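You operate a simulated robot arm through the tools that you are given. There is no shell and no other tool.

The job below is to be done with a simulated robot arm. You get a single attempt, and the scene is never put back.

## Task
Share the last of the hot coffee between the two ribbed mugs.
Fine: about half each; it is 78 degrees hot, so take the carafe by its handle; leave no more than 6 ml in it, switch the maker off and stand it back.

It is judged by the outcome, as a careful person would: the job done as asked, and still so three seconds after it is handed in. It fails if anything else is knocked over, pushed out of place, dropped, spilled or broken.

## Robot
A 7-joint arm with a two-finger parallel gripper, fixed in place. Base frame: the origin is on the floor under the middle of its stand, x ahead of it, y to its left, z up. Lengths are in mm, angles in rad, forces in N, time in s.
It reaches about 1479 mm from its shoulder. Its first joint turns from -2.897 to 2.897 rad. Payload 4.4 kg.
Tool frame: the origin (TCP) lies between the finger pads and is the grasp point; the fingertips stand 23 mm ahead of it; z points along the fingers, y is the line along which they close. The gripper opens to 94 mm. The fingers are 38 mm wide and 10 mm thick; the gripper's body (54 by 96 mm) begins 39 mm behind the TCP.
Orientation is that of the tool frame in the base frame, as a unit quaternion [x, y, z, w]. With the fingers straight down and closing along the base's y, the tool's x points along the base's -x, its y along +y and its z along -z.

## Interface
- The arm moves only by the tool step_arm. Its argument "series" is a list of rows, each an object (a shift or turn left out is 0, a gripper value left out holds the last) with "delta_pos": the shift along the base's x, y, z in mm, a list of three; "rotation": the turn, a rotation vector about the base's x, y, z in degrees, a list of three; "grip": the gripper command, from -1 (shut) to 1 (fully open), values between in proportion. In form: [{"delta_pos": [tx, ty, tz], "rotation": [rx, ry, rz], "grip": grip}, ...]. A call has 1 to 20 rows; each row shifts and turns the commanded pose from where the row before left it. Each row takes 0.2 s and may step no farther than 50 mm and 0.15 rad from the row before; otherwise, or with a gripper value out of range, the whole call is refused. Where a pose cannot be reached the arm comes as near as it can. A force on the tool above 40 N (or 10 N above the force at the start of the call, whichever is more), or a blocked arm, ends the call early, and 0.2 s more pass. Each finger travels about 72 mm/s and halts on what it meets, pressing with about 26 N; the grip force reading is that of the motor and also rises with nothing between the fingers. The clock runs only during rows and for 0.2 s after the last one: add rows that do not move to give the fingers time. It gives the time, the measured TCP pose, the force on the tool (base axes), the opening and the grip force at its end, in the units of the frame above (readings bear some noise), with the torque about the TCP (base axes, N m) and any sound that the robot's microphone picked up.
- Cameras (640 x 400 px; columns grow to the right, rows downward): "scene" is fixed at [51.2, 499.9, 1634.3]; the picture's right is [-0.45, -0.89, 0.00], its down [-0.51, 0.26, -0.82] and it looks along [0.73, -0.37, -0.57] (base axes); focal length 375 px, centre (320, 200). "wrist" rides on the gripper at [86, 16, -74] in the tool frame; the picture's right is [-0.18, 0.98, 0.00], its down [-0.58, -0.11, -0.81] and it looks along [-0.79, -0.15, 0.59] (tool axes); focal length 243 px, centre (320, 200). There is no depth. A picture from a camera that has moved, and an enlarged one, comes with that camera's place and axes in the base frame and with its lens.
- grab_frame(camera): a new picture of that camera. No time passes.
- enlarge(camera, box): a new picture of the part [left, top, right, bottom] of that camera's present view, enlarged. No time passes.
- sign_off(): hands the job in; it is judged then, once.

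Places have to be worked out from the pictures, the camera data and where the tool is seen. Open the gripper and draw the arm clear of the work before you hand the job in, unless the task says otherwise.

The tools are called after ">>>" by a JSON object that holds its "api" and its "payload". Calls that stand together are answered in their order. step_arm: Moves the arm, as the interface text tells. Its arguments: {"type":"object","properties":{"series":{"type":"array","items":{"type":"object","properties":{"delta_pos":{"type":"array","items":{"type":"number"}},"rotation":{"type":"array","items":{"type":"number"}},"grip":{"type":"number"}}}}},"required":["series"]} The other tools are called the same way: grab_frame (camera) takes a picture; enlarge (camera, box) takes an enlarged picture of a part of a camera's view; sign_off () hands the job in.

At the start:

```text
t: 0.0
ee_pos: [752.2, -70.5, 1238.4]
orientation: [0.0, 1.0, 0.0, 0.0]
ft_force: [0.0, -0.2, 0.0]
moment: [0.03, 0.02, 0.01]
finger_gap: 94.1
grasp_force: 0.1
```

scene: 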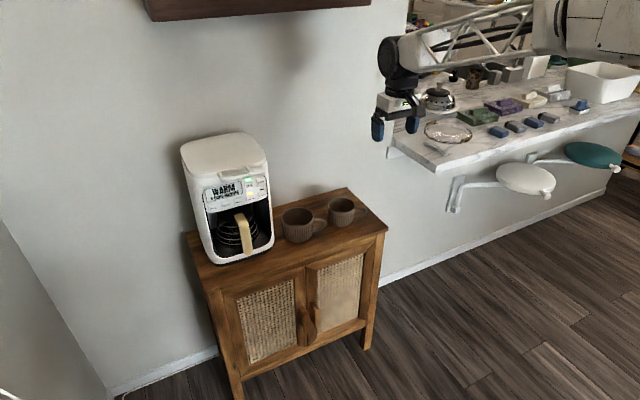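
wrist: 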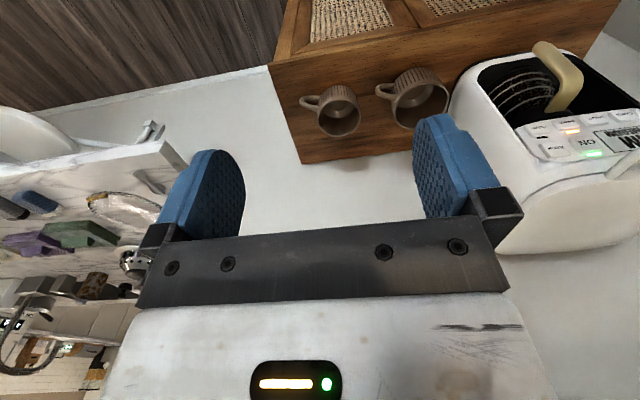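

I'll start by looking closely at the coffee maker, the mugs and the carafe before moving anything.

>>> {"api": "enlarge", "payload": {"camera": "scene", "box": [160, 120, 400, 270]}}

>>> {"api": "enlarge", "payload": {"camera": "scene", "box": [190, 160, 290, 270]}}

>>> {"api": "enlarge", "payload": {"camera": "wrist", "box": [440, 20, 640, 180]}}

>>> {"api": "enlarge", "payload": {"camera": "wrist", "box": [280, 40, 480, 180]}}

```text
2.67 times, centred on (280, 195) of scene
camera zoom: at [51.2, 499.9, 1634.3], right [-0.45, -0.89, 0.0], down [-0.51, 0.26, -0.82], along [0.73, -0.37, -0.57], focal length 999 px, centre (427, 213)
```

zoom: 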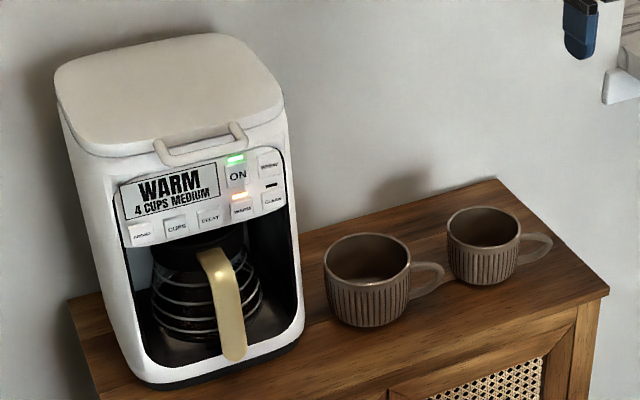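

```text
3.64 times, centred on (240, 215) of scene
camera zoom: at [51.2, 499.9, 1634.3], right [-0.45, -0.89, 0.0], down [-0.51, 0.26, -0.82], along [0.73, -0.37, -0.57], focal length 1362 px, centre (611, 146)
```

zoom: 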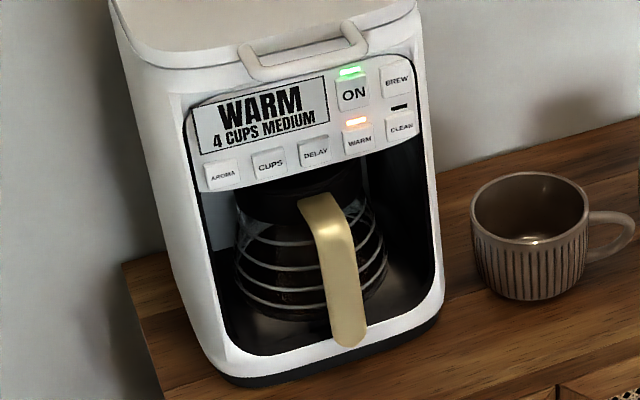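

```text
2.50 times, centred on (540, 100) of wrist
camera zoom: at [666.5, -53.1, 1311.1], right [0.18, 0.98, 0.0], down [0.58, -0.11, 0.81], along [0.79, -0.15, -0.59], focal length 606 px, centre (-230, 450)
```

zoom: 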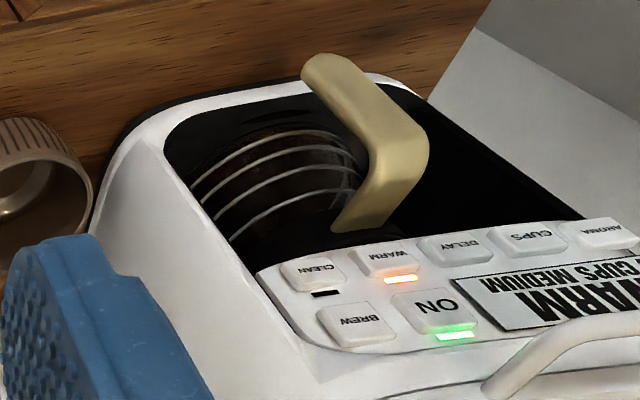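

```text
2.86 times, centred on (380, 110) of wrist
camera zoom: at [666.5, -53.1, 1311.1], right [0.18, 0.98, 0.0], down [0.58, -0.11, 0.81], along [0.79, -0.15, -0.59], focal length 693 px, centre (149, 457)
```

zoom: 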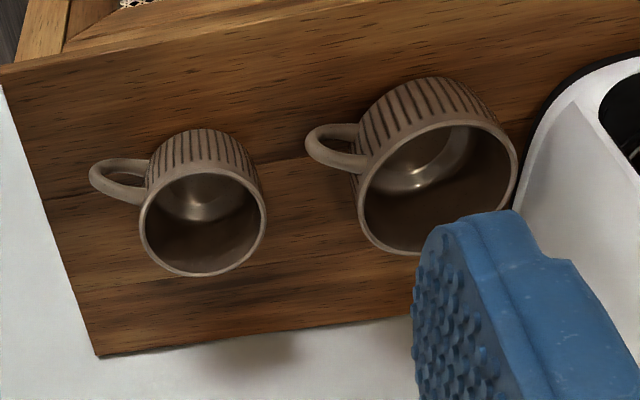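

The maker faces the robot: the ON button is near (955, 271, 1049), the carafe handle near (930, 309, 830–930), the mug rims near (1002, 105, 837) and (1009, -74, 825), and the cabinet top at z≈753. I want the wrist camera above the gripper when it points forward, so I'll back off and start turning the tool about vertical in free space.

>>> {"api": "step_arm", "payload": {"series": [{"delta_pos": [-20, 10, 0], "rotation": [0, 0, 8]}, {"delta_pos": [-20, 10, 0], "rotation": [0, 0, 8]}, {"delta_pos": [-20, 10, 0], "rotation": [0, 0, 8]}, {"delta_pos": [-20, 10, 0], "rotation": [0, 0, 8]}, {"delta_pos": [-20, 10, 0], "rotation": [0, 0, 8]}, {"delta_pos": [0, 10, 0], "rotation": [0, 0, 8]}, {"delta_pos": [0, 10, 0], "rotation": [0, 0, 8]}, {"rotation": [0, 0, 8]}, {"rotation": [0, 0, 8]}, {"rotation": [0, 0, 8]}, {"rotation": [0, 0, 8]}, {"rotation": [0, 0, 2]}]}}

```text
t: 2.6
ee_pos: [654.2, 0.3, 1238.4]
orientation: [0.708, -0.706, 0.0, -0.001]
ft_force: [0.1, -0.1, -0.4]
moment: [0.01, -0.01, -0.02]
finger_gap: 94.0
grasp_force: 0.0
```

The 90° turn went through cleanly, so I'll continue with the second 90°.

>>> {"api": "step_arm", "payload": {"series": [{"rotation": [0, 0, 8]}, {"rotation": [0, 0, 8]}, {"rotation": [0, 0, 8]}, {"rotation": [0, 0, 8]}, {"rotation": [0, 0, 8]}, {"rotation": [0, 0, 8]}, {"rotation": [0, 0, 8]}, {"rotation": [0, 0, 8]}, {"rotation": [0, 0, 8]}, {"rotation": [0, 0, 8]}, {"rotation": [0, 0, 8]}, {"rotation": [0, 0, 2]}]}}

```text
t: 5.2
ee_pos: [650.3, 31.3, 1226.9]
orientation: [0.999, -0.034, 0.002, 0.012]
ft_force: [-0.1, 0.1, 0.0]
moment: [-0.01, 0.01, -0.02]
finger_gap: 94.2
grasp_force: 0.0
out of reach, approached as far as the arm can: row 11, 12
```

The turn ran into a wrist limit at about 176°, but moving toward +y (the maker's side) should relieve it. I'll shift to y≈300 and check the pose.

>>> {"api": "step_arm", "payload": {"series": [{"delta_pos": [0, 40, 0]}, {"delta_pos": [0, 40, 0]}, {"delta_pos": [0, 40, 0]}, {"delta_pos": [0, 40, 0]}, {"delta_pos": [0, 40, 0]}, {"delta_pos": [0, 40, 0]}, {"delta_pos": [0, 40, 0]}, {}]}}

>>> {"api": "grab_frame", "payload": {"camera": "wrist"}}

>>> {"api": "grab_frame", "payload": {"camera": "scene"}}

```text
t: 7.0
ee_pos: [649.5, 313.1, 1227.8]
orientation: [0.999, -0.033, 0.002, 0.012]
ft_force: [0.4, -1.0, 0.7]
moment: [0.01, 0.01, 0.02]
finger_gap: 93.9
grasp_force: 0.1
```

```text
taken
camera wrist: at [734.2, 293.2, 1301.8], right [-0.25, -0.97, 0.02], down [-0.57, 0.17, 0.8], along [-0.78, 0.19, -0.6], focal length 243 px, centre (320, 200)
```

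wrist: 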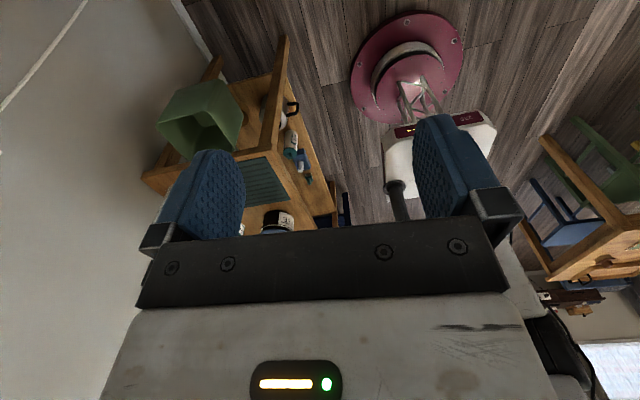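

```text
taken
```

scene: 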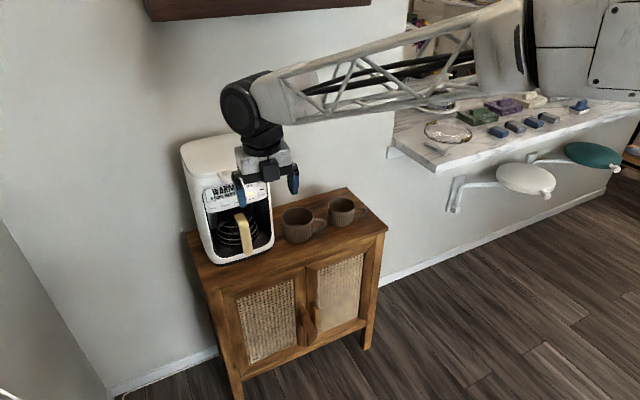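

The wrist pose is now fine at y≈313. Next I'll pitch the tool up about base y until it points forward (+x), with the camera ending on top.

>>> {"api": "step_arm", "payload": {"series": [{"rotation": [0, -8, 0]}, {"rotation": [0, -8, 0]}, {"rotation": [0, -8, 0]}, {"rotation": [0, -8, 0]}, {"rotation": [0, -8, 0]}, {"rotation": [0, -8, 0]}, {}]}}

```text
t: 8.6
ee_pos: [651.7, 310.9, 1225.1]
orientation: [0.912, -0.035, 0.408, -0.004]
ft_force: [0.4, -0.6, -0.1]
moment: [0.02, 0.0, -0.01]
finger_gap: 94.0
grasp_force: 0.1
```

Tracking well, with a residual roll error of about 4° that I can correct at the end. I'll continue the pitch to horizontal.

>>> {"api": "step_arm", "payload": {"series": [{"rotation": [0, -8, 0]}, {"rotation": [0, -8, 0]}, {"rotation": [0, -8, 0]}, {"rotation": [0, -8, 0]}, {"rotation": [0, -8, 0]}, {"rotation": [0, -2, 0]}, {}]}}

>>> {"api": "grab_frame", "payload": {"camera": "wrist"}}

>>> {"api": "grab_frame", "payload": {"camera": "scene"}}

```text
t: 10.2
ee_pos: [651.0, 310.5, 1227.1]
orientation: [0.706, -0.03, 0.708, -0.016]
ft_force: [0.6, -0.5, -0.3]
moment: [0.0, 0.03, 0.0]
finger_gap: 93.8
grasp_force: 0.1
```

```text
taken
camera wrist: at [575.9, 291.1, 1310.2], right [-0.02, -0.97, -0.25], down [-0.8, 0.17, -0.57], along [0.6, 0.19, -0.78], focal length 243 px, centre (320, 200)
```

wrist: 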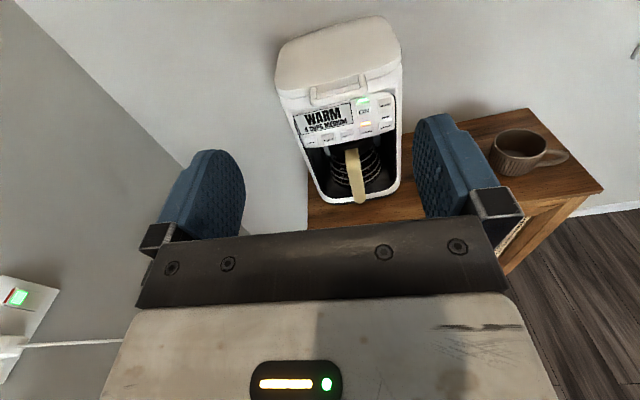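

```text
taken
```

scene: 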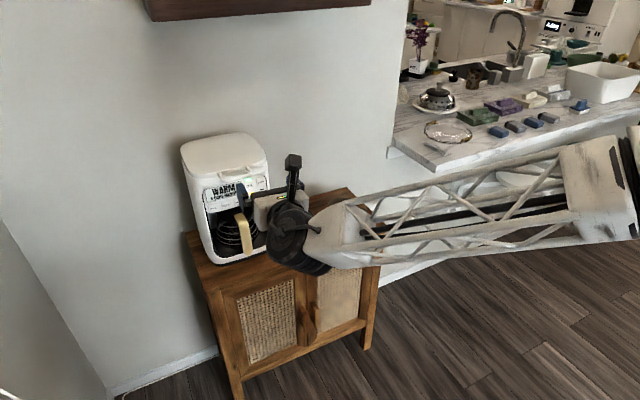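

The tool is now pointing forward with the camera above and a clear view of the maker. I'll fix the small roll error, move closer and lower in front of the handle (still well clear), and look.

>>> {"api": "step_arm", "payload": {"series": [{"delta_pos": [0, 0, -40], "rotation": [-3.7, 0.2, 1.1]}, {"delta_pos": [0, 0, -40]}, {"delta_pos": [0, 0, -40]}, {"delta_pos": [0, 0, -40]}, {}]}}

>>> {"api": "grab_frame", "payload": {"camera": "wrist"}}

>>> {"api": "enlarge", "payload": {"camera": "wrist", "box": [250, 0, 450, 180]}}

```text
t: 11.4
ee_pos: [651.7, 311.7, 1064.9]
orientation: [0.707, -0.002, 0.707, 0.001]
ft_force: [0.4, -0.2, -0.9]
moment: [0.01, -0.01, -0.02]
finger_gap: 94.0
grasp_force: 0.0
```

```text
taken
camera wrist: at [577.4, 295.6, 1151.0], right [0.0, -0.98, -0.19], down [-0.81, 0.11, -0.58], along [0.59, 0.15, -0.79], focal length 243 px, centre (320, 200)
```

wrist: 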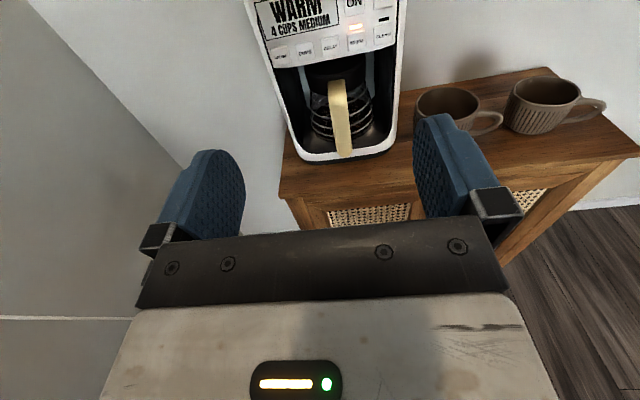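

```text
2.22 times, centred on (350, 90) of wrist
camera zoom: at [577.4, 295.6, 1151.0], right [0.0, -0.98, -0.19], down [-0.81, 0.11, -0.58], along [0.59, 0.15, -0.79], focal length 539 px, centre (253, 444)
```

zoom: 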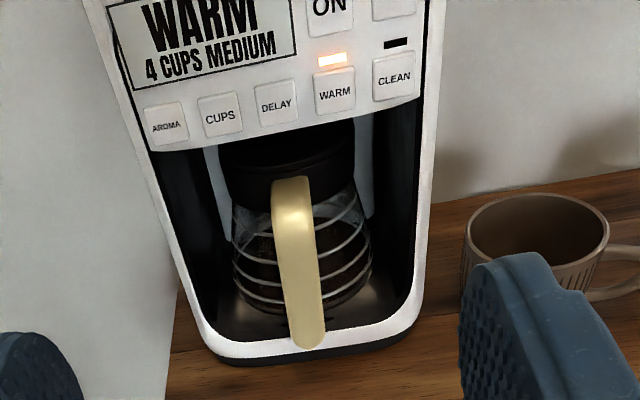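

Combining views, I put the ON button at about (955, 271, 1048) and the handle leg at x≈922–937, y≈309, z≈825–925. I'll switch the maker off first: close the fingers and move in front of the ON button, staying about 50 mm short of it.

>>> {"api": "step_arm", "payload": {"series": [{"delta_pos": [30, -10, -4], "grip": -1}, {"delta_pos": [30, -10, -4]}, {"delta_pos": [30, -10, -4]}, {"delta_pos": [30, -10, -4]}, {"delta_pos": [30, 0, 0]}, {"delta_pos": [30, 0, 0]}, {"delta_pos": [28, 0, 0]}, {}]}}

>>> {"api": "grab_frame", "payload": {"camera": "wrist"}}

>>> {"api": "enlarge", "payload": {"camera": "scene", "box": [170, 130, 330, 270]}}

```text
t: 13.2
ee_pos: [860.5, 271.0, 1052.6]
orientation: [0.707, -0.001, 0.707, 0.0]
ft_force: [0.4, 0.2, 0.2]
moment: [0.0, 0.0, 0.02]
finger_gap: 0.1
grasp_force: 26.0
```

```text
taken
camera wrist: at [786.0, 255.6, 1138.4], right [0.0, -0.98, -0.19], down [-0.81, 0.11, -0.58], along [0.59, 0.15, -0.79], focal length 243 px, centre (320, 200)
```

wrist: 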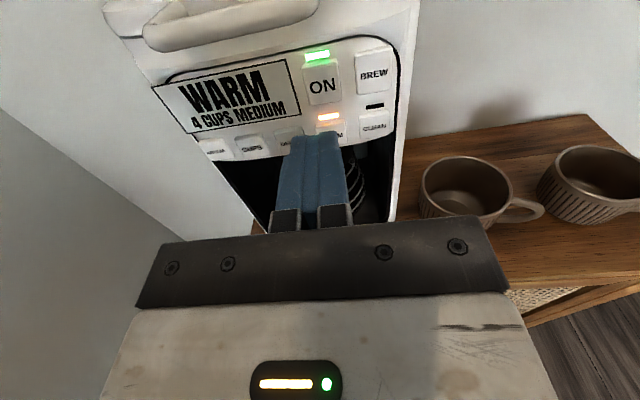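

```text
2.86 times, centred on (250, 200) of scene
camera zoom: at [51.2, 499.9, 1634.3], right [-0.45, -0.89, 0.0], down [-0.51, 0.26, -0.82], along [0.73, -0.37, -0.57], focal length 1070 px, centre (520, 200)
```

zoom: 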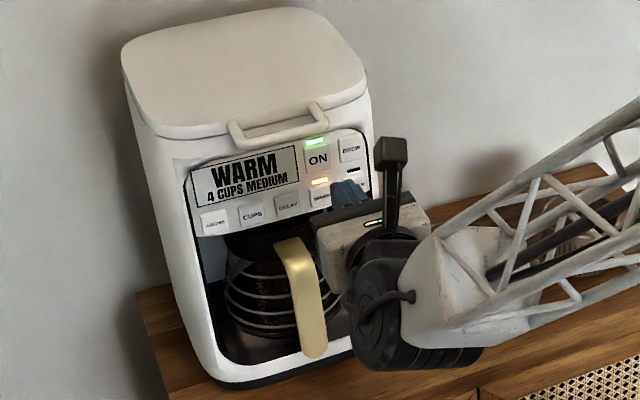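

The view confirms the ON button centre at z≈1047, y≈271 and its face at x≈955. I'll lower 5 mm and approach to about 8 mm short of it.

>>> {"api": "step_arm", "payload": {"series": [{"delta_pos": [20, 0, -5]}, {"delta_pos": [20, 0, 0]}, {"delta_pos": [12, 0, 0]}, {"delta_pos": [8, 0, 0]}, {}]}}

>>> {"api": "enlarge", "payload": {"camera": "wrist", "box": [240, 20, 440, 200]}}

>>> {"api": "enlarge", "payload": {"camera": "scene", "box": [210, 150, 310, 230]}}

```text
t: 14.4
ee_pos: [918.2, 270.4, 1045.0]
orientation: [0.707, -0.002, 0.707, 0.001]
ft_force: [0.4, 0.2, 0.4]
moment: [0.0, 0.0, -0.02]
finger_gap: 0.0
grasp_force: 26.0
```

```text
2.22 times, centred on (340, 110) of wrist
camera zoom: at [843.8, 254.8, 1131.3], right [0.0, -0.98, -0.19], down [-0.81, 0.11, -0.58], along [0.59, 0.15, -0.79], focal length 539 px, centre (276, 400)
```

zoom: 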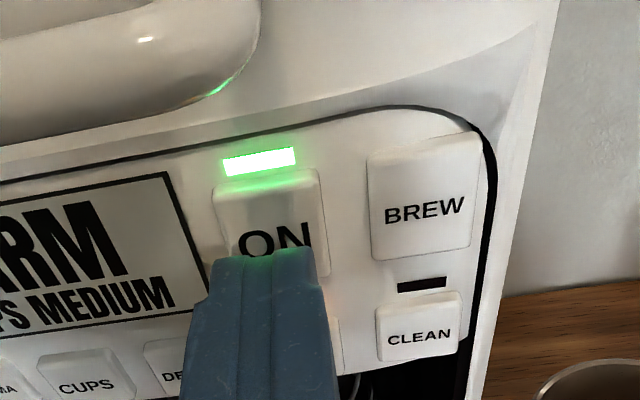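

```text
5.00 times, centred on (260, 190) of scene
camera zoom: at [51.2, 499.9, 1634.3], right [-0.45, -0.89, 0.0], down [-0.51, 0.26, -0.82], along [0.73, -0.37, -0.57], focal length 1873 px, centre (620, 250)
```

zoom: 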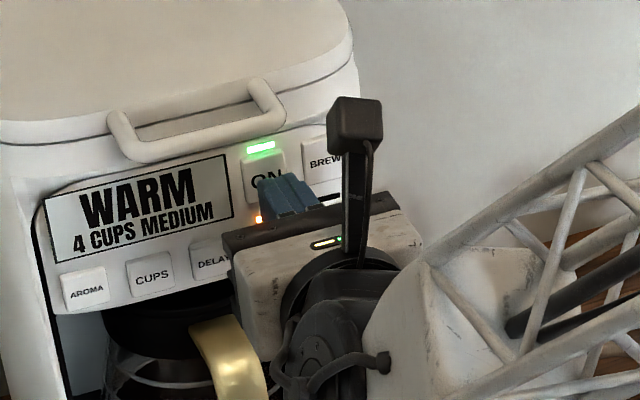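

The fingertips are aligned with ON and about 13 mm away. I'll creep forward in small steps and watch the force and the sound.

>>> {"api": "step_arm", "payload": {"series": [{"delta_pos": [3, 0, 1]}, {"delta_pos": [3, 0, 1]}, {"delta_pos": [2, 0, 0]}, {"delta_pos": [2, 0, 0]}, {}]}}

>>> {"api": "enlarge", "payload": {"camera": "wrist", "box": [240, 20, 440, 200]}}

```text
t: 15.6
ee_pos: [927.5, 271.3, 1046.9]
orientation: [0.707, -0.002, 0.707, 0.001]
ft_force: [0.6, 0.0, -1.1]
moment: [-0.02, 0.0, 0.02]
finger_gap: 0.0
grasp_force: 26.3
```

```text
2.22 times, centred on (340, 110) of wrist
camera zoom: at [854.2, 255.3, 1133.1], right [0.0, -0.98, -0.19], down [-0.81, 0.11, -0.58], along [0.59, 0.15, -0.79], focal length 539 px, centre (276, 400)
```

zoom: 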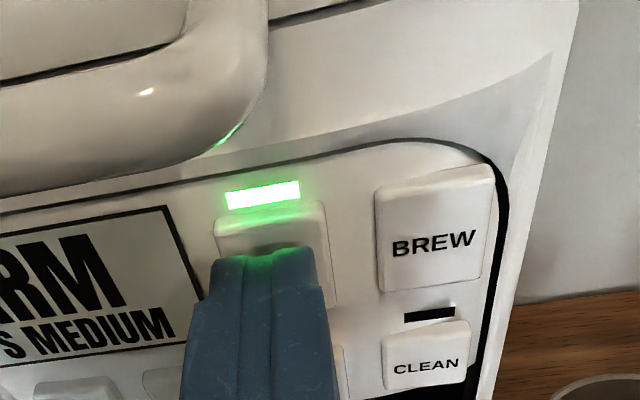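

No clear contact yet (tip at x≈951). I'll go on at 1 mm per row.

>>> {"api": "step_arm", "payload": {"series": [{"delta_pos": [1, 0, 0]}, {"delta_pos": [1, 0, 0]}, {"delta_pos": [1, 0, 0]}, {}]}}

```text
t: 16.6
ee_pos: [933.0, 272.7, 1047.8]
orientation: [0.707, 0.0, 0.707, 0.0]
ft_force: [0.3, 0.1, -0.5]
moment: [0.0, 0.02, 0.04]
finger_gap: 0.0
grasp_force: 26.0
```

Still only noise-level force; the tip is near x≈954. I'll continue in 1 mm steps.

>>> {"api": "step_arm", "payload": {"series": [{"delta_pos": [1, 0, 0]}, {"delta_pos": [1, 0, 0]}, {}]}}

>>> {"api": "enlarge", "payload": {"camera": "wrist", "box": [240, 20, 440, 200]}}

```text
t: 17.4
ee_pos: [933.5, 271.1, 1047.0]
orientation: [0.707, -0.002, 0.707, 0.001]
ft_force: [-0.6, 0.1, 0.2]
moment: [0.0, -0.01, 0.03]
finger_gap: 0.0
grasp_force: 25.9
```

```text
2.22 times, centred on (340, 110) of wrist
camera zoom: at [859.5, 255.5, 1133.0], right [0.0, -0.98, -0.19], down [-0.81, 0.11, -0.58], along [0.59, 0.15, -0.79], focal length 539 px, centre (276, 400)
```

zoom: 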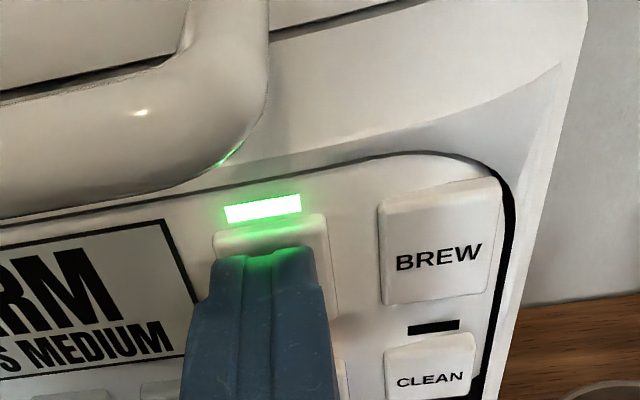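

Possibly first contact; the light is still green. I'll push on gently.

>>> {"api": "step_arm", "payload": {"series": [{"delta_pos": [1, 0, 0]}, {"delta_pos": [1, 0, 0]}, {}]}}

>>> {"api": "enlarge", "payload": {"camera": "wrist", "box": [240, 20, 440, 200]}}

```text
t: 18.2
ee_pos: [934.9, 270.6, 1046.3]
orientation: [0.707, -0.002, 0.707, 0.001]
ft_force: [-1.6, 0.6, 0.9]
moment: [0.03, -0.03, 0.01]
finger_gap: 0.1
grasp_force: 26.0
heard: click
```

```text
2.22 times, centred on (340, 110) of wrist
camera zoom: at [861.2, 255.0, 1133.3], right [0.0, -0.98, -0.19], down [-0.81, 0.11, -0.58], along [0.59, 0.15, -0.79], focal length 539 px, centre (276, 400)
```

zoom: 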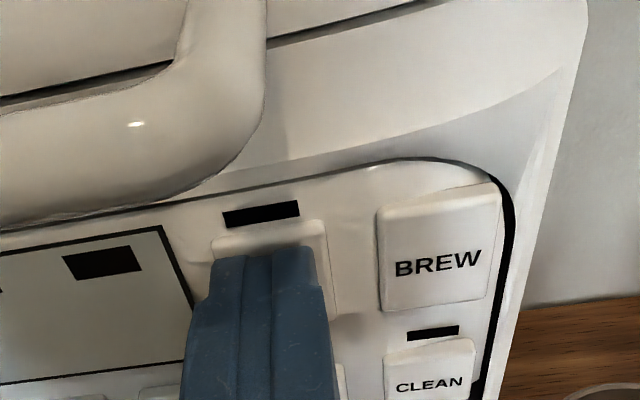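

A click was heard and both the light and the display went dark. I'll back straight off and confirm the maker stays off.

>>> {"api": "step_arm", "payload": {"series": [{"delta_pos": [-4, 0, 0]}, {"delta_pos": [-16, 0, 0]}, {"delta_pos": [-40, 0, 0]}, {"delta_pos": [-50, 0, 0]}, {"delta_pos": [-50, 0, 0]}, {"delta_pos": [-20, 0, 0]}, {}]}}

>>> {"api": "grab_frame", "payload": {"camera": "wrist"}}

>>> {"api": "enlarge", "payload": {"camera": "scene", "box": [170, 130, 330, 270]}}

```text
t: 19.8
ee_pos: [755.3, 271.3, 1045.9]
orientation: [0.707, -0.002, 0.707, 0.0]
ft_force: [-0.2, -0.1, 0.5]
moment: [-0.02, -0.01, 0.0]
finger_gap: 0.0
grasp_force: 26.2
```

```text
taken
camera wrist: at [681.5, 256.0, 1132.3], right [0.0, -0.98, -0.19], down [-0.81, 0.11, -0.58], along [0.59, 0.15, -0.79], focal length 243 px, centre (320, 200)
```

wrist: 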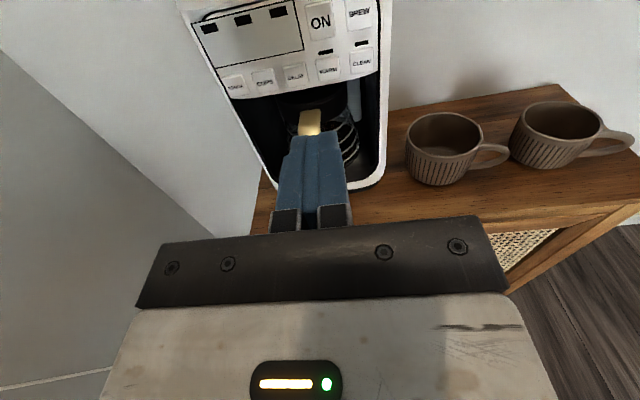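

```text
2.86 times, centred on (250, 200) of scene
camera zoom: at [51.2, 499.9, 1634.3], right [-0.45, -0.89, 0.0], down [-0.51, 0.26, -0.82], along [0.73, -0.37, -0.57], focal length 1070 px, centre (520, 200)
```

zoom: 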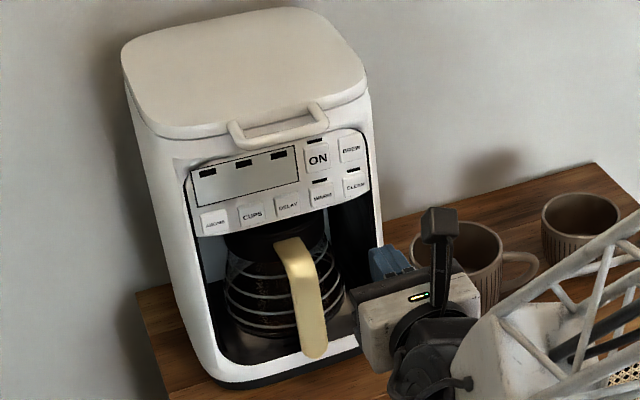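

The maker is off. Now I'll line up in front of the carafe handle with the gripper open and look at it from close range.

>>> {"api": "step_arm", "payload": {"series": [{"delta_pos": [-10, 13, -45], "grip": 1}, {"delta_pos": [0, 13, -45]}, {"delta_pos": [0, 13, -45]}, {"delta_pos": [0, 0, -5]}, {}]}}

>>> {"api": "grab_frame", "payload": {"camera": "wrist"}}

>>> {"api": "enlarge", "payload": {"camera": "wrist", "box": [240, 0, 400, 110]}}

>>> {"api": "enlarge", "payload": {"camera": "scene", "box": [200, 180, 300, 260]}}

```text
t: 21.0
ee_pos: [744.5, 309.9, 906.9]
orientation: [0.707, -0.002, 0.707, 0.001]
ft_force: [1.1, -0.9, 0.4]
moment: [-0.03, 0.0, -0.01]
finger_gap: 94.1
grasp_force: 0.1
```

```text
taken
camera wrist: at [669.9, 294.5, 992.6], right [0.0, -0.98, -0.19], down [-0.81, 0.11, -0.58], along [0.59, 0.15, -0.79], focal length 243 px, centre (320, 200)
```

wrist: 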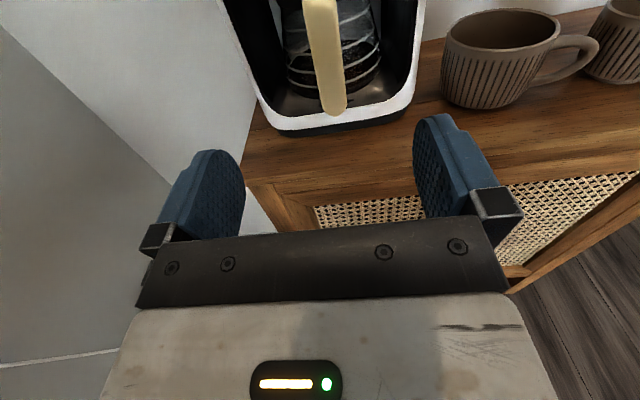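

```text
3.64 times, centred on (320, 55) of wrist
camera zoom: at [669.9, 294.5, 992.6], right [0.0, -0.98, -0.19], down [-0.81, 0.11, -0.58], along [0.59, 0.15, -0.79], focal length 882 px, centre (320, 727)
```

zoom: 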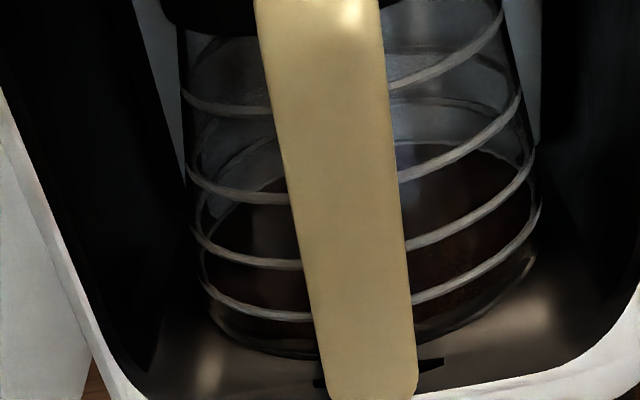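

```text
5.00 times, centred on (250, 220) of scene
camera zoom: at [51.2, 499.9, 1634.3], right [-0.45, -0.89, 0.0], down [-0.51, 0.26, -0.82], along [0.73, -0.37, -0.57], focal length 1873 px, centre (670, 100)
```

zoom: 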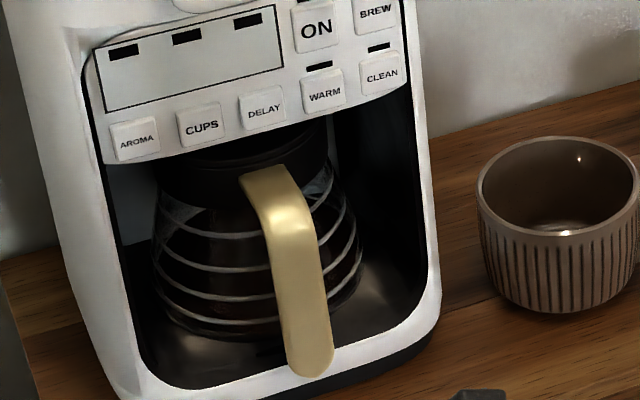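

The handle is centred at y≈309.5 with its leg front at x≈922–937, and the glass is about 1/3 full. Before gripping I want to know the clearance above the carafe and the lip in front of the plate, so I'll pitch the camera up from lower down for a look.

>>> {"api": "step_arm", "payload": {"series": [{"delta_pos": [-15, 0, -30], "rotation": [0, -8, 0]}, {"delta_pos": [-15, 0, -30], "rotation": [0, -8, 0]}, {"delta_pos": [-15, 0, -30], "rotation": [0, -8, 0]}, {"delta_pos": [0, 0, -10], "rotation": [0, -8, 0]}, {}]}}

>>> {"api": "grab_frame", "payload": {"camera": "wrist"}}

>>> {"api": "enlarge", "payload": {"camera": "wrist", "box": [230, 0, 430, 150]}}

```text
t: 22.2
ee_pos: [702.6, 308.2, 806.5]
orientation: [0.485, -0.002, 0.874, -0.001]
ft_force: [0.0, 0.2, -1.2]
moment: [-0.01, -0.06, 0.0]
finger_gap: 94.0
grasp_force: 0.1
```

```text
taken
camera wrist: at [593.3, 293.4, 839.5], right [0.1, -0.98, -0.16], down [-0.38, 0.11, -0.92], along [0.92, 0.15, -0.36], focal length 243 px, centre (320, 200)
```

wrist: 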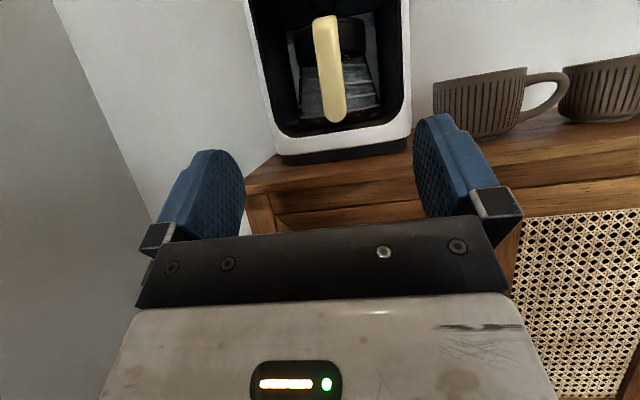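

```text
2.67 times, centred on (330, 75) of wrist
camera zoom: at [593.3, 293.4, 839.5], right [0.1, -0.98, -0.16], down [-0.38, 0.11, -0.92], along [0.92, 0.15, -0.36], focal length 647 px, centre (293, 533)
```

zoom: 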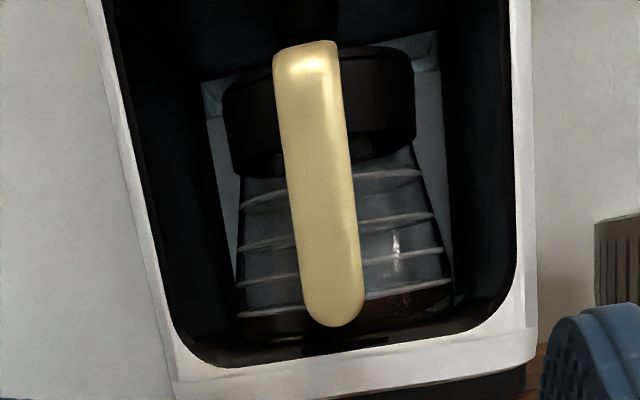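

The view shows the collar at z≈910–950 (radius ≈57, axis x≈1060) with clearance above it and no raised lip in front. The coffee is only about 20 mm deep (roughly 250–300 ml), so emptying it will need a tilt beyond 90°. Before gripping I'll rehearse the pour with the empty gripper, starting over the big mug yawed 15° to the right to stay off the wrist limit.

>>> {"api": "step_arm", "payload": {"series": [{"delta_pos": [0, -20, 40], "rotation": [0, 8, 0]}, {"delta_pos": [0, -20, 40], "rotation": [0, 8, 0]}, {"delta_pos": [0, -20, 40], "rotation": [0, 8, 0]}, {"delta_pos": [0, -20, 40], "rotation": [0, 8, 0]}, {"delta_pos": [0, -20, 0], "rotation": [0, 0, -4]}, {"delta_pos": [0, -20, 0], "rotation": [0, 0, -4]}, {"delta_pos": [0, -20, 0], "rotation": [0, 0, -4]}, {"delta_pos": [0, -17, 0], "rotation": [0, 0, -3]}, {"delta_pos": [31, 0, 0]}, {"delta_pos": [31, 0, 0]}, {"delta_pos": [31, 0, 0]}, {"delta_pos": [31, 0, 0]}, {}]}}

>>> {"api": "grab_frame", "payload": {"camera": "wrist"}}

>>> {"api": "grab_frame", "payload": {"camera": "scene"}}

```text
t: 25.0
ee_pos: [827.0, 154.3, 967.5]
orientation: [0.701, -0.094, 0.701, 0.093]
ft_force: [0.0, -0.2, 1.1]
moment: [0.02, -0.01, 0.03]
finger_gap: 94.1
grasp_force: 0.0
```

```text
taken
camera wrist: at [751.4, 158.9, 1053.0], right [-0.26, -0.95, -0.19], down [-0.75, 0.32, -0.58], along [0.61, -0.01, -0.79], focal length 243 px, centre (320, 200)
```

wrist: 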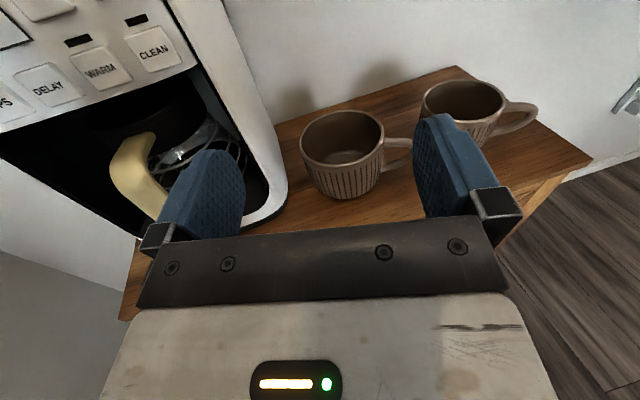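

```text
taken
```

scene: 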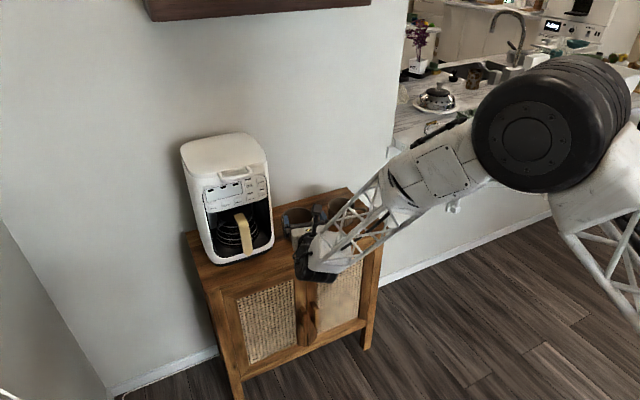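

Reachable so far, and both mugs are seen where I put them. I'll continue the rehearsal by tilting through 48°, then 90°.

>>> {"api": "step_arm", "payload": {"series": [{"delta_pos": [3.5, -1, 8], "rotation": [2.07, 7.73, 0]}, {"delta_pos": [3.5, -1, 8], "rotation": [2.07, 7.73, 0]}, {"delta_pos": [3.5, -1, 8], "rotation": [2.07, 7.73, 0]}, {"delta_pos": [3.5, -1, 8], "rotation": [2.07, 7.73, 0]}, {"delta_pos": [3.5, -1, 8], "rotation": [2.07, 7.73, 0]}, {"delta_pos": [3.5, -1, 8], "rotation": [2.07, 7.73, 0]}, {"delta_pos": [18.5, -4.8, 9], "rotation": [1.81, 6.76, 0]}, {"delta_pos": [18.5, -4.8, 9], "rotation": [1.81, 6.76, 0]}, {"delta_pos": [18.5, -4.8, 9], "rotation": [1.81, 6.76, 0]}, {"delta_pos": [18.5, -4.8, 9], "rotation": [1.81, 6.76, 0]}, {"delta_pos": [18.5, -4.8, 9], "rotation": [1.81, 6.76, 0]}, {"delta_pos": [18.5, -4.8, 9], "rotation": [1.81, 6.76, 0]}, {}]}}

>>> {"api": "grab_frame", "payload": {"camera": "wrist"}}

>>> {"api": "grab_frame", "payload": {"camera": "scene"}}

```text
t: 27.8
ee_pos: [956.1, 116.7, 1067.5]
orientation: [0.991, -0.131, -0.002, 0.001]
ft_force: [-0.6, 0.2, 0.3]
moment: [-0.01, 0.02, -0.04]
finger_gap: 94.2
grasp_force: 0.0
```

```text
taken
camera wrist: at [1034.6, 80.1, 1141.0], right [-0.43, -0.9, 0.0], down [-0.53, 0.26, 0.81], along [-0.73, 0.35, -0.59], focal length 243 px, centre (320, 200)
```

wrist: 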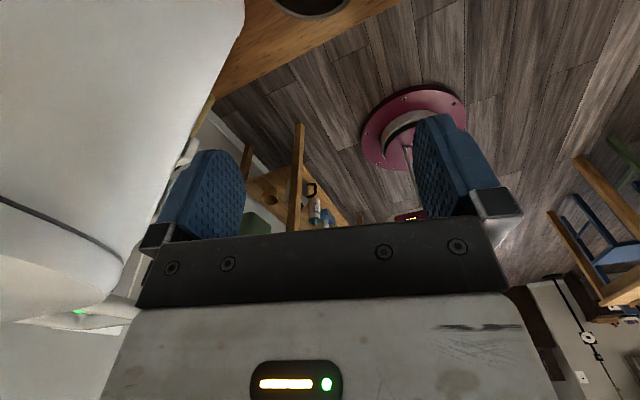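

```text
taken
```

scene: 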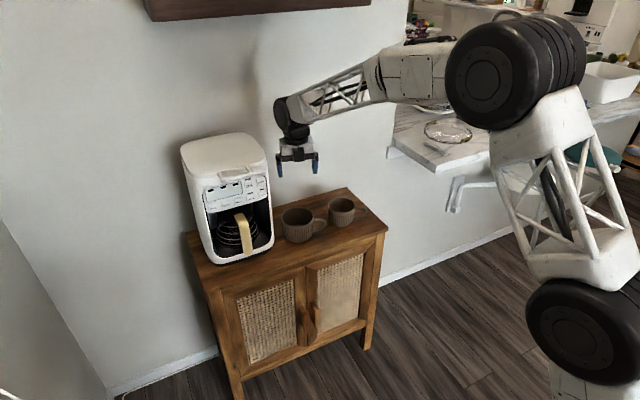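

At 90° the pose tracks exactly. Next I'll rehearse the over-tilt to about 115°.

>>> {"api": "step_arm", "payload": {"series": [{"delta_pos": [20, -5.5, 2], "rotation": [1.81, 6.76, 0]}, {"delta_pos": [20, -5.5, 2], "rotation": [1.81, 6.76, 0]}, {"delta_pos": [20, -5.5, 2], "rotation": [1.81, 6.76, 0]}, {"delta_pos": [10, -2, 0], "rotation": [1.04, 3.86, 0]}, {}]}}

>>> {"api": "grab_frame", "payload": {"camera": "scene"}}

```text
t: 29.0
ee_pos: [1026.6, 98.8, 1076.0]
orientation: [0.968, -0.127, -0.216, -0.027]
ft_force: [0.0, -0.2, 1.4]
moment: [0.02, 0.02, 0.0]
finger_gap: 94.0
grasp_force: 0.2
```

```text
taken
```

scene: 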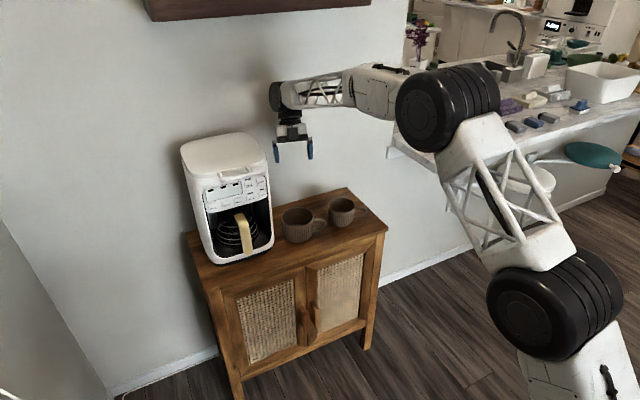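

Over-tilt works too. Now I'll check the same end pose over the small mug (yaw −25°), then tilt back along its path.

>>> {"api": "step_arm", "payload": {"series": [{"delta_pos": [2, -38, 1], "rotation": [0, 0, -2]}, {"delta_pos": [2, -38, 1], "rotation": [0, 0, -2]}, {"delta_pos": [2, -38, 1], "rotation": [0, 0, -2]}, {"delta_pos": [2, -38, 1], "rotation": [0, 0, -2]}, {"delta_pos": [2, -38, 0], "rotation": [0, 0, -2]}, {}]}}

>>> {"api": "grab_frame", "payload": {"camera": "scene"}}

```text
t: 30.4
ee_pos: [1033.4, -89.1, 1077.2]
orientation: [0.953, -0.212, -0.212, -0.045]
ft_force: [1.3, -0.7, -0.4]
moment: [0.02, -0.02, 0.01]
finger_gap: 94.1
grasp_force: 0.1
```

```text
taken
```

scene: 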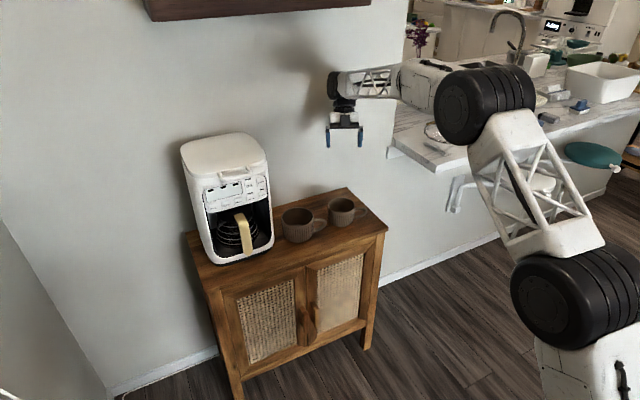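

Reachable as well. I'll tilt back to level along the small-mug path to make sure the whole sweep is smooth.

>>> {"api": "step_arm", "payload": {"series": [{"delta_pos": [-23, 10.8, -2.3], "rotation": [-3.52, -7.55, 0]}, {"delta_pos": [-23, 10.8, -2.3], "rotation": [-3.52, -7.55, 0]}, {"delta_pos": [-23, 10.8, -2.3], "rotation": [-3.52, -7.55, 0]}, {"delta_pos": [-17.2, 8.1, -9], "rotation": [-3.17, -6.8, 0]}, {"delta_pos": [-17.2, 8.1, -9], "rotation": [-3.17, -6.8, 0]}, {"delta_pos": [-17.2, 8.1, -9], "rotation": [-3.17, -6.8, 0]}, {"delta_pos": [-17.2, 8.1, -9], "rotation": [-3.17, -6.8, 0]}, {"delta_pos": [-17.2, 8.1, -9], "rotation": [-3.17, -6.8, 0]}, {"delta_pos": [-17.2, 8.1, -9], "rotation": [-3.17, -6.8, 0]}, {"delta_pos": [-3, 1.3, -10], "rotation": [-3.17, -6.8, 0]}, {"delta_pos": [-3, 1.3, -10], "rotation": [-3.17, -6.8, 0]}, {"delta_pos": [-3, 1.3, -10], "rotation": [-3.17, -6.8, 0]}, {"delta_pos": [-3, 1.3, -10], "rotation": [-3.17, -6.8, 0]}, {"delta_pos": [-3, 1.3, -10], "rotation": [-3.17, -6.8, 0]}, {"delta_pos": [-3, 1.3, -10], "rotation": [-3.17, -6.8, 0]}, {}]}}

>>> {"api": "grab_frame", "payload": {"camera": "wrist"}}

>>> {"api": "grab_frame", "payload": {"camera": "scene"}}

```text
t: 33.8
ee_pos: [847.3, -0.3, 959.2]
orientation: [0.69, -0.156, 0.69, 0.155]
ft_force: [-1.1, 0.8, 0.6]
moment: [-0.01, 0.01, 0.01]
finger_gap: 93.9
grasp_force: 0.1
```

```text
taken
camera wrist: at [773.2, 16.5, 1044.3], right [-0.42, -0.89, -0.19], down [-0.68, 0.44, -0.58], along [0.6, -0.12, -0.79], focal length 243 px, centre (320, 200)
```

wrist: 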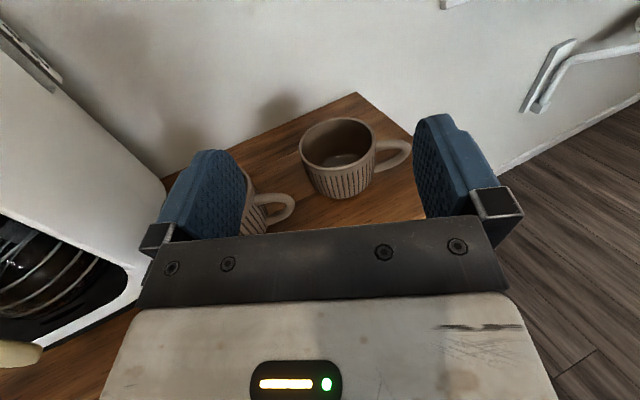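

```text
taken
```

scene: 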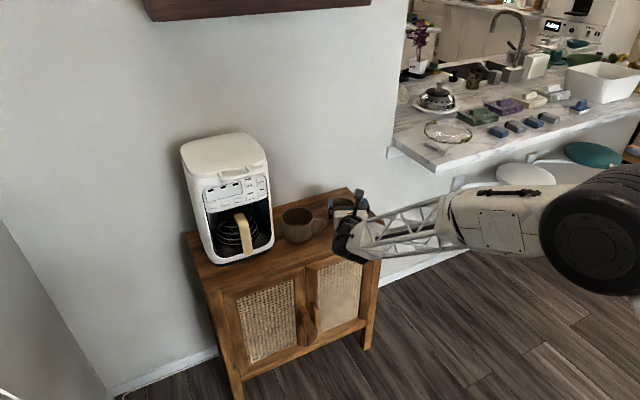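

The full sweep is fine for both mugs. Now back to the handle: retreat, un-yaw and line up at (745, 309.4, 902).

>>> {"api": "step_arm", "payload": {"series": [{"delta_pos": [-35, 0, 0]}, {"delta_pos": [-35, 0, 0]}, {"delta_pos": [-32, 0, 0]}, {"delta_pos": [0, 38.5, -7], "rotation": [0, 0, 3.125]}, {"delta_pos": [0, 38.5, -7], "rotation": [0, 0, 3.125]}, {"delta_pos": [0, 38.5, -7], "rotation": [0, 0, 3.125]}, {"delta_pos": [0, 38.5, -7], "rotation": [0, 0, 3.125]}, {"delta_pos": [0, 38.5, -7], "rotation": [0, 0, 3.125]}, {"delta_pos": [0, 38.5, -7], "rotation": [0, 0, 3.125]}, {"delta_pos": [0, 38.5, -7], "rotation": [0, 0, 3.125]}, {"delta_pos": [0, 39.5, -8], "rotation": [0, 0, 3.125]}, {}, {}]}}

>>> {"api": "grab_frame", "payload": {"camera": "wrist"}}

```text
t: 36.6
ee_pos: [745.3, 309.4, 904.0]
orientation: [0.707, -0.002, 0.707, 0.001]
ft_force: [-1.2, -0.7, -0.3]
moment: [0.02, 0.04, -0.02]
finger_gap: 94.3
grasp_force: 0.0
```

```text
taken
camera wrist: at [672.2, 292.8, 989.3], right [0.0, -0.98, -0.19], down [-0.81, 0.11, -0.58], along [0.59, 0.15, -0.79], focal length 243 px, centre (320, 200)
```

wrist: 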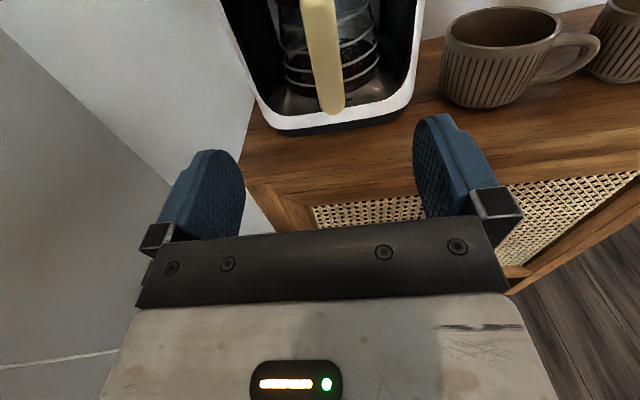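

Lined up. I'll advance with the fingers open, stopping with the fingertips just past the handle front, and look.

>>> {"api": "step_arm", "payload": {"series": [{"delta_pos": [40, 0, 0]}, {"delta_pos": [40, 0, 0]}, {"delta_pos": [40, 0, 0]}, {"delta_pos": [30, 0, 0]}, {"delta_pos": [20, 0, 0]}, {}]}}

>>> {"api": "grab_frame", "payload": {"camera": "wrist"}}

>>> {"api": "enlarge", "payload": {"camera": "scene", "box": [190, 170, 310, 270]}}

```text
t: 38.0
ee_pos: [916.7, 306.8, 901.6]
orientation: [0.707, -0.002, 0.707, 0.001]
ft_force: [-0.6, 0.9, -1.0]
moment: [-0.03, -0.03, -0.02]
finger_gap: 93.9
grasp_force: 0.0
```

```text
taken
camera wrist: at [841.4, 292.4, 987.9], right [0.0, -0.98, -0.19], down [-0.81, 0.11, -0.58], along [0.59, 0.15, -0.79], focal length 243 px, centre (320, 200)
```

wrist: 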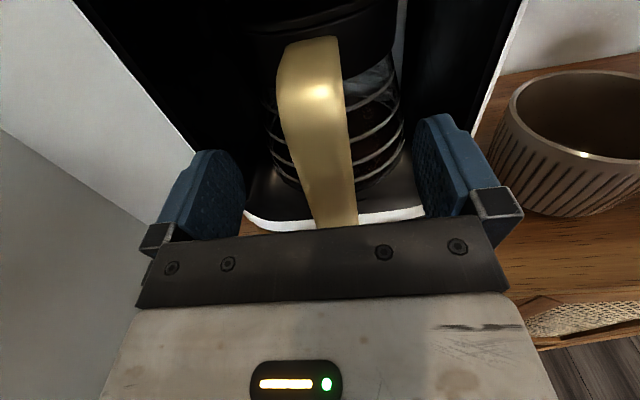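

```text
4.00 times, centred on (250, 220) of scene
camera zoom: at [51.2, 499.9, 1634.3], right [-0.45, -0.89, 0.0], down [-0.51, 0.26, -0.82], along [0.73, -0.37, -0.57], focal length 1499 px, centre (600, 120)
```

zoom: 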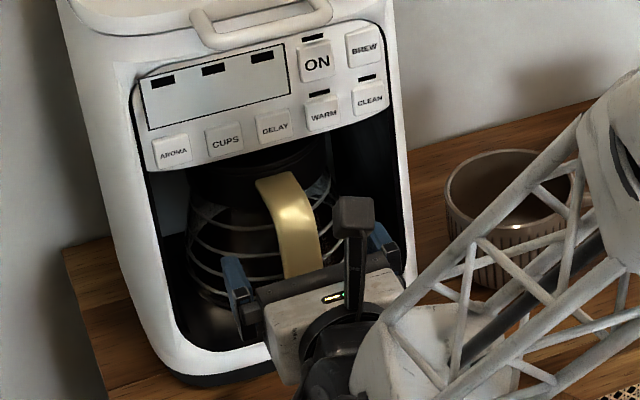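

The handle sits about 2 mm to the −y side of the grasp centre. I'll correct that, advance to the grasp depth (x≈942), and look before closing.

>>> {"api": "step_arm", "payload": {"series": [{"delta_pos": [8, -2, 0]}, {"delta_pos": [8, 0, 0]}, {"delta_pos": [8, 0, 0]}, {}]}}

>>> {"api": "grab_frame", "payload": {"camera": "wrist"}}

>>> {"api": "enlarge", "payload": {"camera": "scene", "box": [210, 190, 310, 260]}}

```text
t: 39.0
ee_pos: [939.9, 306.5, 901.2]
orientation: [0.707, -0.001, 0.707, 0.001]
ft_force: [-0.6, 0.0, -0.1]
moment: [0.04, -0.03, -0.01]
finger_gap: 93.5
grasp_force: 0.1
```

```text
taken
camera wrist: at [865.3, 290.5, 987.8], right [0.0, -0.98, -0.19], down [-0.81, 0.11, -0.58], along [0.59, 0.15, -0.79], focal length 243 px, centre (320, 200)
```

wrist: 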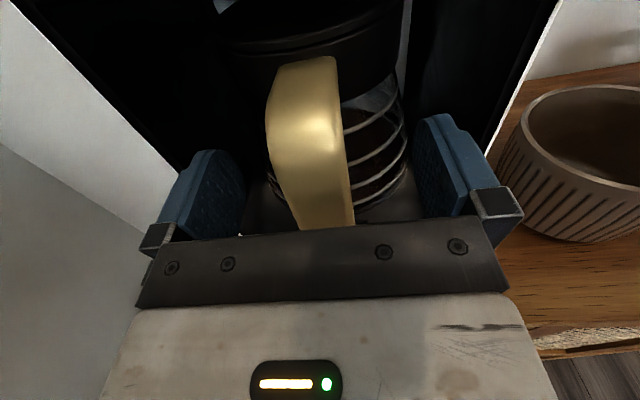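

```text
5.71 times, centred on (260, 225) of scene
camera zoom: at [51.2, 499.9, 1634.3], right [-0.45, -0.89, 0.0], down [-0.51, 0.26, -0.82], along [0.73, -0.37, -0.57], focal length 2141 px, centre (663, 57)
```

zoom: 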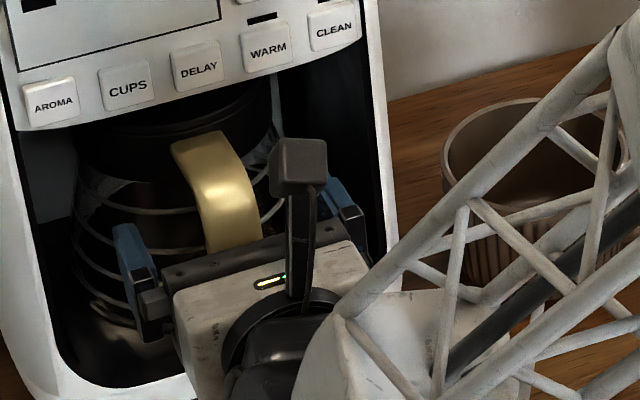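

The handle is centred between the pads. Closing the gripper on it.

>>> {"api": "step_arm", "payload": {"series": [{"grip": -1}, {}, {}, {}, {}]}}

>>> {"api": "grab_frame", "payload": {"camera": "wrist"}}

>>> {"api": "enlarge", "payload": {"camera": "scene", "box": [210, 190, 310, 260]}}

```text
t: 40.2
ee_pos: [939.2, 306.1, 902.2]
orientation: [0.707, -0.002, 0.707, 0.001]
ft_force: [0.8, -0.1, 1.1]
moment: [-0.37, -0.07, 0.04]
finger_gap: 29.9
grasp_force: 26.3
```

```text
taken
camera wrist: at [865.2, 290.4, 987.7], right [0.0, -0.98, -0.19], down [-0.81, 0.11, -0.58], along [0.59, 0.15, -0.79], focal length 243 px, centre (320, 200)
```

wrist: 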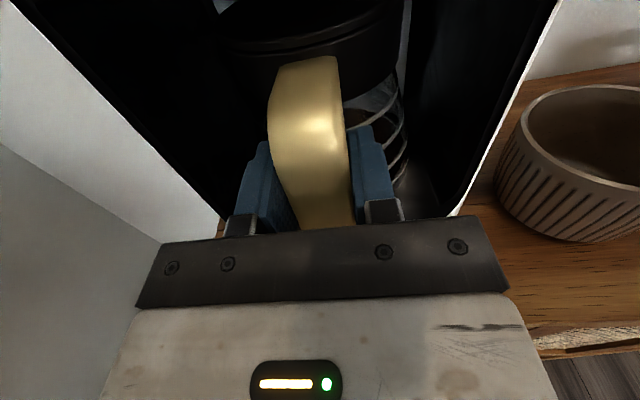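

```text
5.71 times, centred on (260, 225) of scene
camera zoom: at [51.2, 499.9, 1634.3], right [-0.45, -0.89, 0.0], down [-0.51, 0.26, -0.82], along [0.73, -0.37, -0.57], focal length 2141 px, centre (663, 57)
```

zoom: 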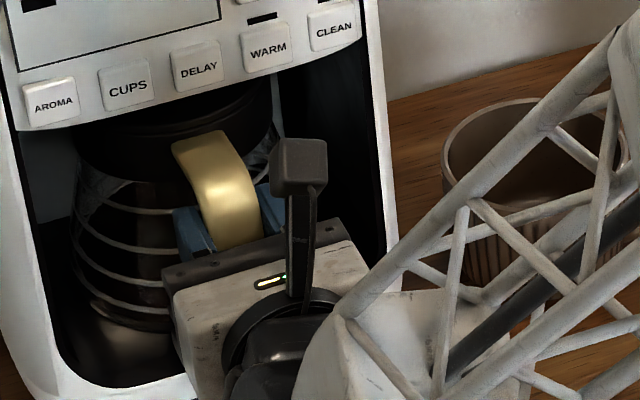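

Gripped: gap 29.9 mm at full grip force. I'll lift a few millimetres and check the weight and whether the carafe pitches in the grip.

>>> {"api": "step_arm", "payload": {"series": [{"delta_pos": [0, 0, 1.5]}, {"delta_pos": [0, 0, 1.5]}, {"delta_pos": [0, 0, 1.5]}, {}, {}]}}

>>> {"api": "grab_frame", "payload": {"camera": "wrist"}}

>>> {"api": "enlarge", "payload": {"camera": "scene", "box": [190, 170, 310, 270]}}

```text
t: 41.4
ee_pos: [938.2, 306.6, 905.9]
orientation: [0.707, -0.002, 0.707, 0.001]
ft_force: [0.2, -0.5, -5.7]
moment: [0.01, 0.6, 0.02]
finger_gap: 29.6
grasp_force: 25.9
```

```text
taken
camera wrist: at [863.4, 290.6, 991.9], right [0.0, -0.98, -0.19], down [-0.81, 0.11, -0.58], along [0.59, 0.15, -0.79], focal length 243 px, centre (320, 200)
```

wrist: 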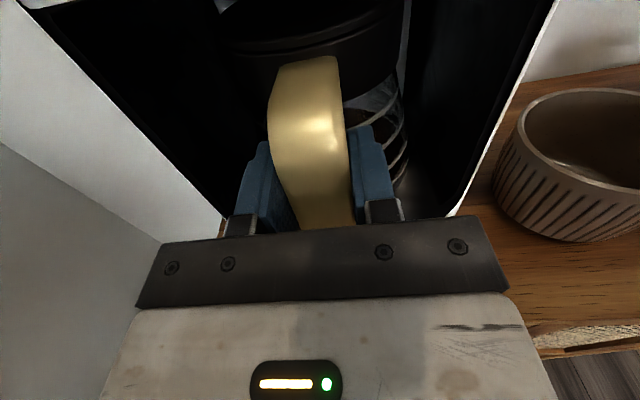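

```text
4.00 times, centred on (250, 220) of scene
camera zoom: at [51.2, 499.9, 1634.3], right [-0.45, -0.89, 0.0], down [-0.51, 0.26, -0.82], along [0.73, -0.37, -0.57], focal length 1499 px, centre (600, 120)
```

zoom: 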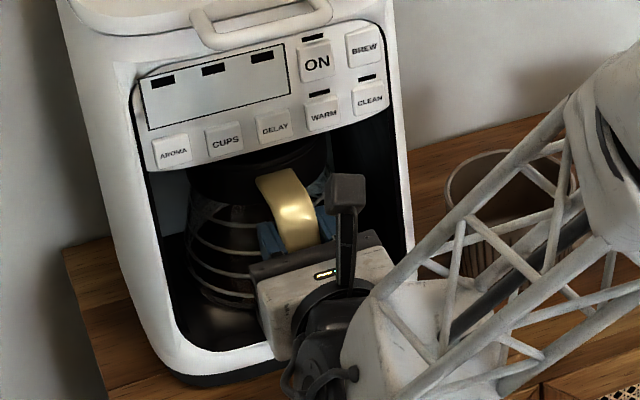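

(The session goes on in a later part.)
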